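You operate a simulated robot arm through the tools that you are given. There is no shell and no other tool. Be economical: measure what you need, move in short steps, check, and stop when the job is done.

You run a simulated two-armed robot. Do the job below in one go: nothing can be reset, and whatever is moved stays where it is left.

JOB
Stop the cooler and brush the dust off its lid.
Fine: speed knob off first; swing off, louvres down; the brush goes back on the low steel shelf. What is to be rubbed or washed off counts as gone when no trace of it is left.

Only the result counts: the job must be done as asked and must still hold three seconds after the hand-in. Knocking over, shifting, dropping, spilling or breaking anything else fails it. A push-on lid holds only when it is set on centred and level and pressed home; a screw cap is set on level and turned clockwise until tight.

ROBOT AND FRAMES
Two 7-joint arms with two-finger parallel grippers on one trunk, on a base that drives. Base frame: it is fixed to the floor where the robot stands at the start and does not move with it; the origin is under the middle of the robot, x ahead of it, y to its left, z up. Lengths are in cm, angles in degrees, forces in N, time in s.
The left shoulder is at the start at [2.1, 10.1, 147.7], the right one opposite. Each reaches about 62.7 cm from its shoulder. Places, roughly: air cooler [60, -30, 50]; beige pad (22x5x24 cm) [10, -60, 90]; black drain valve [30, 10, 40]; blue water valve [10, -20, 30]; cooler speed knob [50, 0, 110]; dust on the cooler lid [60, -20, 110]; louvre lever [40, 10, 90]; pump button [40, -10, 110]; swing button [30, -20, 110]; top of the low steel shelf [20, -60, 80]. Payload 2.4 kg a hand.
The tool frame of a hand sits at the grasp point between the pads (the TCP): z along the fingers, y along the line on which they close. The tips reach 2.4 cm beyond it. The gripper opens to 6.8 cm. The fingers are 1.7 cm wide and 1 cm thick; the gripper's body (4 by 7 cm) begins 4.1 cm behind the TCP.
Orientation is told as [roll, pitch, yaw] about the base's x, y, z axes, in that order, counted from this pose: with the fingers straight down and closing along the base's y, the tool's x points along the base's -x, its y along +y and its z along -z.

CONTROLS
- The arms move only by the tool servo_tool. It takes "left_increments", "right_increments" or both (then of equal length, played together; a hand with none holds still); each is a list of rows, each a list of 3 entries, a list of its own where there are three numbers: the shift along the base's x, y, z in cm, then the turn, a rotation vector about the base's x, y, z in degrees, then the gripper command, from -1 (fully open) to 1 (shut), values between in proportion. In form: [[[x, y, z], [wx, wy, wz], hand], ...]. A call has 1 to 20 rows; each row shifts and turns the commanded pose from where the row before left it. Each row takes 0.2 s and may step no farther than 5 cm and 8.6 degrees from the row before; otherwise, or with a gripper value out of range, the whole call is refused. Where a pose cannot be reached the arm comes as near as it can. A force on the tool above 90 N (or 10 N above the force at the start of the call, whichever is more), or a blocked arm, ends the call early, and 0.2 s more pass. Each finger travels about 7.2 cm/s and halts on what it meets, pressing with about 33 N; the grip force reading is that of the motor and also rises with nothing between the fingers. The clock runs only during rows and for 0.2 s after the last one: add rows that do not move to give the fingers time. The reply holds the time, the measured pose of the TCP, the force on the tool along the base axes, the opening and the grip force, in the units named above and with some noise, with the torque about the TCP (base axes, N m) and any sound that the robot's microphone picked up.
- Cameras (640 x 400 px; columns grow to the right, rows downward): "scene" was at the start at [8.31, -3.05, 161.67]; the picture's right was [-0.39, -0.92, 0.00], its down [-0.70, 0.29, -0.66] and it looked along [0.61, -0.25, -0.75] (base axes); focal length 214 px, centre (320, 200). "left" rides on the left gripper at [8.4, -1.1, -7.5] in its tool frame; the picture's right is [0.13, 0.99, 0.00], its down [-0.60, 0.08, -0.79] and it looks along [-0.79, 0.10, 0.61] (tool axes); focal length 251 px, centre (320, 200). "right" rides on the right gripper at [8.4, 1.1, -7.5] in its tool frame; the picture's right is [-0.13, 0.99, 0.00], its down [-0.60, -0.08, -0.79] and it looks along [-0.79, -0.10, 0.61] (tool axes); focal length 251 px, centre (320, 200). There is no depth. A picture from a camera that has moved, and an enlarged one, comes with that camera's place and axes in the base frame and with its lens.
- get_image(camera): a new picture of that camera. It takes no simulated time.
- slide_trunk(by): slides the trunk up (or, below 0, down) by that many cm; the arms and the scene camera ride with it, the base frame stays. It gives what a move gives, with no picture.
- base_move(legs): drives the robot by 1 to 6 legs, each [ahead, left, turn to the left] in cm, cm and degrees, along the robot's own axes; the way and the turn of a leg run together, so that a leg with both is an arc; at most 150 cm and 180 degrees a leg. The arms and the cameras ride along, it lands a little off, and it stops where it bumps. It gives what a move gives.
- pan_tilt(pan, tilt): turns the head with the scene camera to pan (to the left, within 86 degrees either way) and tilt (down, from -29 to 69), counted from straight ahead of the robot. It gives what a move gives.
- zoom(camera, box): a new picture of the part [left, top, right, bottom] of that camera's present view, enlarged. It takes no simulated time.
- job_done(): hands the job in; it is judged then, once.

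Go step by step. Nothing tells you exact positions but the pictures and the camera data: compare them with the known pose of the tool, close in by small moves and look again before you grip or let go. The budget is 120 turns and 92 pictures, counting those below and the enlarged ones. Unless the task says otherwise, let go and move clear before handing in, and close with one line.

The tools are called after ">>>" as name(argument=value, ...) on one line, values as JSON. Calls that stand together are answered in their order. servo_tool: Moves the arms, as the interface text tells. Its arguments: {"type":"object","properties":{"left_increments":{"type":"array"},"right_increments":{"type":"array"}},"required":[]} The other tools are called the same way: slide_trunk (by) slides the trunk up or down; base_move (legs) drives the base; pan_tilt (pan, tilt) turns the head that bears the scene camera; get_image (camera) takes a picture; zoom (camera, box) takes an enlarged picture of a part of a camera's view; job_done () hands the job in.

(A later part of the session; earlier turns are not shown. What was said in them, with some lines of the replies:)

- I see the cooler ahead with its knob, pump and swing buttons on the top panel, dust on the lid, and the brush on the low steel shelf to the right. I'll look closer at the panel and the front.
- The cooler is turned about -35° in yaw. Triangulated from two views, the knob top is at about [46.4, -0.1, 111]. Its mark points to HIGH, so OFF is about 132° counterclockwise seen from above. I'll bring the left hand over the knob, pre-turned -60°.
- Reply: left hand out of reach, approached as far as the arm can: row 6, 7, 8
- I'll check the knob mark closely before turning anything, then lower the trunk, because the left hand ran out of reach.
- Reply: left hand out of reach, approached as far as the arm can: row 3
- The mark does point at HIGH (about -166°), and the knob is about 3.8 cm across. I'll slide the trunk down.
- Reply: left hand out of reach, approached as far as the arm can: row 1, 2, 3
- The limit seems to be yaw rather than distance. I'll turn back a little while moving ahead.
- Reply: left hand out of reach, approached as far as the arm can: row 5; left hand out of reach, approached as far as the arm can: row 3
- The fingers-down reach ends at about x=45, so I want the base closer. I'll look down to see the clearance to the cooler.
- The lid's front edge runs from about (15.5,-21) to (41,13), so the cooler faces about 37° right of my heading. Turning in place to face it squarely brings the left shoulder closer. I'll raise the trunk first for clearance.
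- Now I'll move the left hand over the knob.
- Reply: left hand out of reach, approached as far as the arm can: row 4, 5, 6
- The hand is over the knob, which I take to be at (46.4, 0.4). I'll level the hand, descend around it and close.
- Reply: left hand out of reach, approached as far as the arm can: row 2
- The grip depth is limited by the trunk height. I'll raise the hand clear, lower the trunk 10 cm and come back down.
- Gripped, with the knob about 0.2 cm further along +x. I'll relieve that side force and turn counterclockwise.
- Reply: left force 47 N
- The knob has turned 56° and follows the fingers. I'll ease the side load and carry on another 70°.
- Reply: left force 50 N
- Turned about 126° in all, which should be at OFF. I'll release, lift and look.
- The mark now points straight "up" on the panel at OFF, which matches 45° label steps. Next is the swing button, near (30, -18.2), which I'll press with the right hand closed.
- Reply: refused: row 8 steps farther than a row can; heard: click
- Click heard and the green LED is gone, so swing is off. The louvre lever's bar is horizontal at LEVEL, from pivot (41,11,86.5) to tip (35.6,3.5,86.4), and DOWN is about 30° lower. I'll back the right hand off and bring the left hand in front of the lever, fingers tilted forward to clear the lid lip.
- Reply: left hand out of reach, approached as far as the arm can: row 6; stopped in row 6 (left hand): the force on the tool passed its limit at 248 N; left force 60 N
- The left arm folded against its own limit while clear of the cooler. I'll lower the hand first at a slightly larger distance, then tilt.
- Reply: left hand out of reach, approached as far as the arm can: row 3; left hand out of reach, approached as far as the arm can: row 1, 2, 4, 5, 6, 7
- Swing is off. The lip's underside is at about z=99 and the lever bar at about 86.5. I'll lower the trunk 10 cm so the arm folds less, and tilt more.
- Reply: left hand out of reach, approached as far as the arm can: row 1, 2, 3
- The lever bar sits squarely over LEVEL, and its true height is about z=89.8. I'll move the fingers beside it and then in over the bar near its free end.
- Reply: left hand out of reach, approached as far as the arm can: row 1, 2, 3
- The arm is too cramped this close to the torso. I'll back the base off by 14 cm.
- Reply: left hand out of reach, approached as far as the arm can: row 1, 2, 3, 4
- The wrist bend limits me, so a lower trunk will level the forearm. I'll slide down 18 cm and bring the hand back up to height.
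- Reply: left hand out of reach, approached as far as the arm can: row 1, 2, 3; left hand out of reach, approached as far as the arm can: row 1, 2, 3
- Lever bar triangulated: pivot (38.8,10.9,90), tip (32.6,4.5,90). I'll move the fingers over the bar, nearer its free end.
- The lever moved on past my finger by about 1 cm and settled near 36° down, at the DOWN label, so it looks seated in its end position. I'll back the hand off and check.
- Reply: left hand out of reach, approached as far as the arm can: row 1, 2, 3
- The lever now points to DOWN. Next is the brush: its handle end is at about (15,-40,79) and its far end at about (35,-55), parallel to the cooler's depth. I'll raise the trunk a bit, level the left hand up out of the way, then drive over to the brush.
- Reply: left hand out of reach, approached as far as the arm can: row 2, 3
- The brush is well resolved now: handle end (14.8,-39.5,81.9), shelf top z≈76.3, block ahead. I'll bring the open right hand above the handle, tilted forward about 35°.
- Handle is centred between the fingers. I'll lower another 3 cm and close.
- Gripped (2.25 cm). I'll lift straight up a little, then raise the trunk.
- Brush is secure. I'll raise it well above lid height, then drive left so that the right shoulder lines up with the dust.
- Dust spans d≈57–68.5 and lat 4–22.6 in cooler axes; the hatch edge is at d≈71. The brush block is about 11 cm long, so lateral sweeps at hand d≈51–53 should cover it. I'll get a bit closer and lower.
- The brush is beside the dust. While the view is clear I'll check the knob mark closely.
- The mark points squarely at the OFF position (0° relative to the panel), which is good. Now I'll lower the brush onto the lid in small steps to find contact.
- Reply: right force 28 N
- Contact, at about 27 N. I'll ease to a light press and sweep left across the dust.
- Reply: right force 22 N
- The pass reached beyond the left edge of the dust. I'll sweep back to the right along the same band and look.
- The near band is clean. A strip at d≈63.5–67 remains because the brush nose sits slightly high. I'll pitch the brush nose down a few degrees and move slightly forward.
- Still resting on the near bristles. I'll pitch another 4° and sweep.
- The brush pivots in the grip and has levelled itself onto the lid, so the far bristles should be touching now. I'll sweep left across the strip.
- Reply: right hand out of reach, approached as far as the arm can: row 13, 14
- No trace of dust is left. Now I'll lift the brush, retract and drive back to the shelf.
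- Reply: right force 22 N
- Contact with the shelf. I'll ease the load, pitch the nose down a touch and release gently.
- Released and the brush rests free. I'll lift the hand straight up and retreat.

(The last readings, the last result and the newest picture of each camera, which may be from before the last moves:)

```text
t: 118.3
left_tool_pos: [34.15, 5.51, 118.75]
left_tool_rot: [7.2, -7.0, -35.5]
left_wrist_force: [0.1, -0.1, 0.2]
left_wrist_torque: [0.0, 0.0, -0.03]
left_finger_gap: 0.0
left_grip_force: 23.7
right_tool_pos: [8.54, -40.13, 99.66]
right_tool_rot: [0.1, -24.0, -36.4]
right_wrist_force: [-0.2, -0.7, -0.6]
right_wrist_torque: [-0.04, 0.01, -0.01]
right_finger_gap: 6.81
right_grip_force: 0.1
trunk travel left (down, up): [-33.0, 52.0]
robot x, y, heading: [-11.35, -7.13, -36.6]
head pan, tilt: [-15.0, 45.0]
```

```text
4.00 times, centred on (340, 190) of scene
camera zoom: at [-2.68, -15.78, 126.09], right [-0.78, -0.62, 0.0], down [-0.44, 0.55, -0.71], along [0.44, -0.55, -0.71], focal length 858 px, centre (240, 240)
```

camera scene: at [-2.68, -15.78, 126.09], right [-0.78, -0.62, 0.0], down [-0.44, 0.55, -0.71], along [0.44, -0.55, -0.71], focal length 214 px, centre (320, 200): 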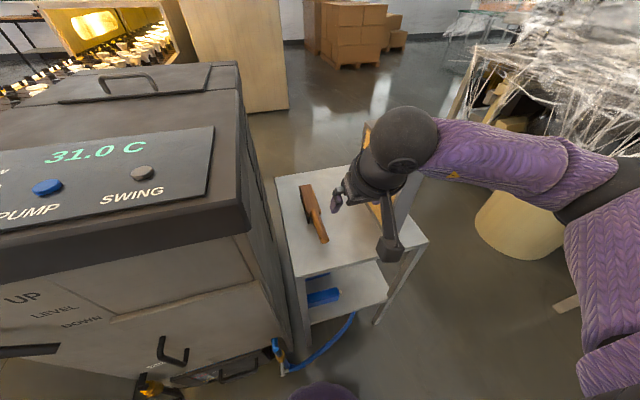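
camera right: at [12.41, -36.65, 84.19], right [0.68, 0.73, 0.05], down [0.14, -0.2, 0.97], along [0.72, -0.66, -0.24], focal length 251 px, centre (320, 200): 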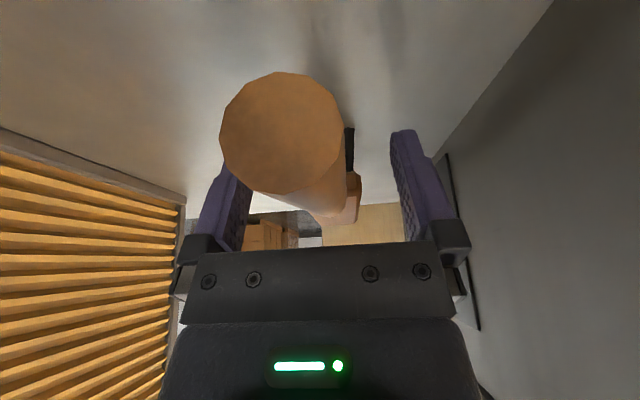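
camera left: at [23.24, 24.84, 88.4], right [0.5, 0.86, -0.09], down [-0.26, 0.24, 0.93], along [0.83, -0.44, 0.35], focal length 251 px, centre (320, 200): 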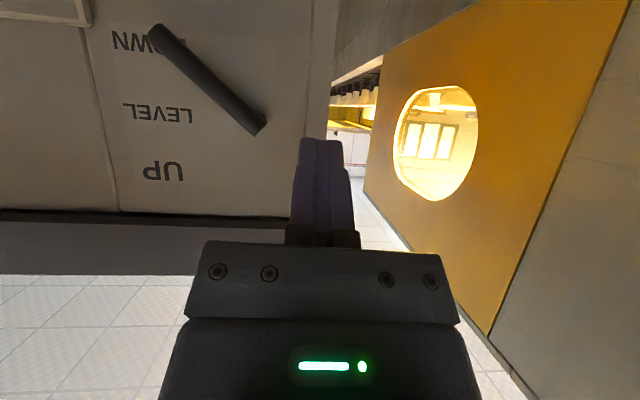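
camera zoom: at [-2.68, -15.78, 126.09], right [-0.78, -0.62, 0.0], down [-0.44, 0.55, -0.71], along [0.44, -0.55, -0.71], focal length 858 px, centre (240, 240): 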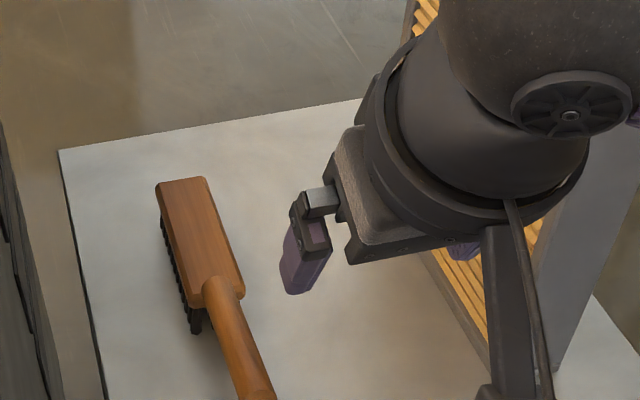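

The brush is back on the shelf. I'll back the base away for a final check of the whole cooler.

>>> base_move(legs=[[-16, 0, 0], [0, 8, 0]])

>>> slide_trunk(by=20)

>>> pan_tilt(pan=5, tilt=40)

>>> get_image(camera="scene")

>>> zoom(camera="scene", box=[200, 130, 440, 280])

```text
t: 120.4
left_tool_pos: [26.48, 21.53, 118.61]
left_tool_rot: [7.3, -7.0, -35.5]
left_wrist_force: [1.0, 1.4, -0.1]
left_wrist_torque: [0.01, -0.01, -0.03]
left_finger_gap: 0.0
left_grip_force: 23.7
right_tool_pos: [0.39, -24.04, 99.8]
right_tool_rot: [0.1, -24.0, -36.6]
right_wrist_force: [0.9, -0.2, -0.7]
right_wrist_torque: [0.01, 0.03, 0.01]
right_finger_gap: 6.8
right_grip_force: 0.1
trunk travel left (down, up): [-33.0, 52.0]
robot x, y, heading: [-19.06, 8.82, -36.6]
head pan, tilt: [-15.0, 45.0]
```

```text
t: 122.6
left_tool_pos: [26.34, 21.5, 138.68]
left_tool_rot: [7.3, -7.0, -35.5]
left_wrist_force: [-0.3, -0.2, -0.5]
left_wrist_torque: [0.01, -0.02, 0.0]
left_finger_gap: 0.0
left_grip_force: 23.5
right_tool_pos: [0.54, -24.07, 119.78]
right_tool_rot: [0.1, -24.0, -36.6]
right_wrist_force: [0.8, -0.4, -0.1]
right_wrist_torque: [0.01, -0.01, -0.02]
right_finger_gap: 6.82
right_grip_force: 0.2
trunk travel left (down, up): [-53.0, 32.0]
robot x, y, heading: [-19.14, 9.28, -36.6]
head pan, tilt: [-15.0, 45.0]
```

```text
t: 123.4
left_tool_pos: [26.35, 21.62, 138.68]
left_tool_rot: [7.3, -7.0, -35.4]
left_wrist_force: [0.6, -0.4, -0.1]
left_wrist_torque: [-0.01, 0.02, 0.01]
left_finger_gap: 0.0
left_grip_force: 23.4
right_tool_pos: [0.54, -24.19, 119.72]
right_tool_rot: [0.0, -24.0, -36.5]
right_wrist_force: [-0.3, -0.8, 0.5]
right_wrist_torque: [0.03, 0.0, 0.03]
right_finger_gap: 6.82
right_grip_force: 0.0
trunk travel left (down, up): [-53.0, 32.0]
robot x, y, heading: [-19.08, 9.29, -36.7]
head pan, tilt: [5.0, 40.0]
```

```text
11 pictures are left
camera scene: at [-10.44, 3.69, 146.93], right [-0.52, -0.85, 0.0], down [-0.55, 0.34, -0.77], along [0.65, -0.4, -0.64], focal length 214 px, centre (320, 200)
```

scene: 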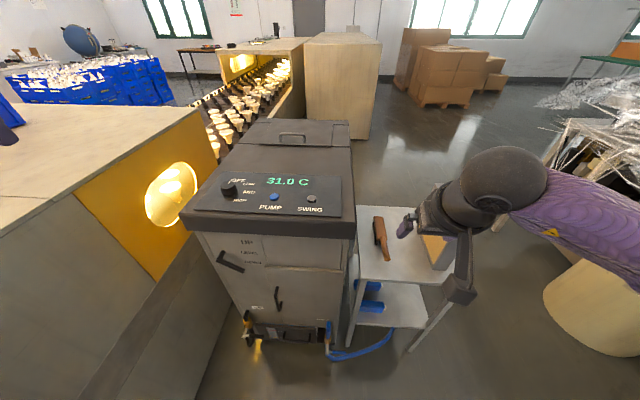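

```text
2.67 times, centred on (320, 205) of scene
camera zoom: at [-10.44, 3.69, 146.93], right [-0.52, -0.85, 0.0], down [-0.55, 0.34, -0.77], along [0.65, -0.4, -0.64], focal length 572 px, centre (320, 187)
```

zoom: 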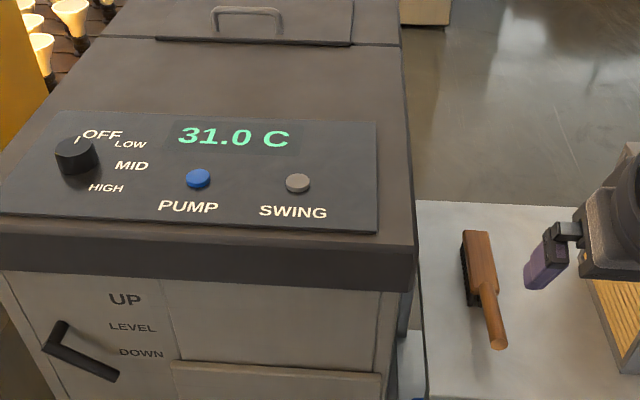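

>>> zoom(camera="scene", box=[230, 130, 360, 211])

>>> zoom(camera="scene", box=[195, 215, 275, 265])

```text
4.92 times, centred on (295, 170) of scene
camera zoom: at [-10.44, 3.69, 146.93], right [-0.52, -0.85, 0.0], down [-0.55, 0.34, -0.77], along [0.65, -0.4, -0.64], focal length 1056 px, centre (443, 345)
```

zoom: 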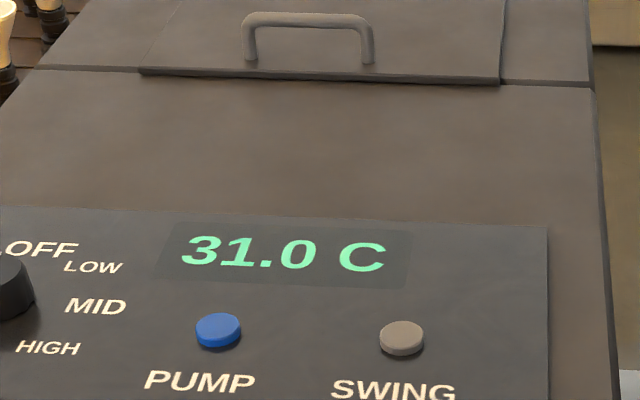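

```text
8.00 times, centred on (235, 240) of scene
camera zoom: at [-10.44, 3.69, 146.93], right [-0.52, -0.85, 0.0], down [-0.55, 0.34, -0.77], along [0.65, -0.4, -0.64], focal length 1716 px, centre (1000, -120)
```

zoom: 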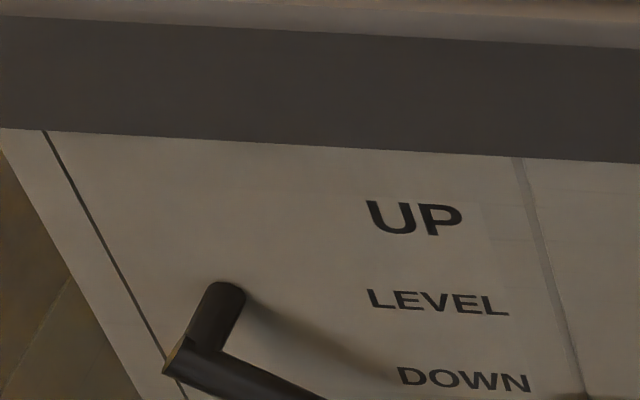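

The lid is clean, the knob is on OFF, the swing lamp is out, the lever is on DOWN, and the brush is back on the shelf with both hands clear. Handing in.

>>> job_done()

```text
The job is handed in.
```

The cooler is stopped: I turned the speed knob to OFF first, then switched the swing off and set the louvres to DOWN. The lid is brushed clean with no dust visible, and the brush is back on the low steel shelf.
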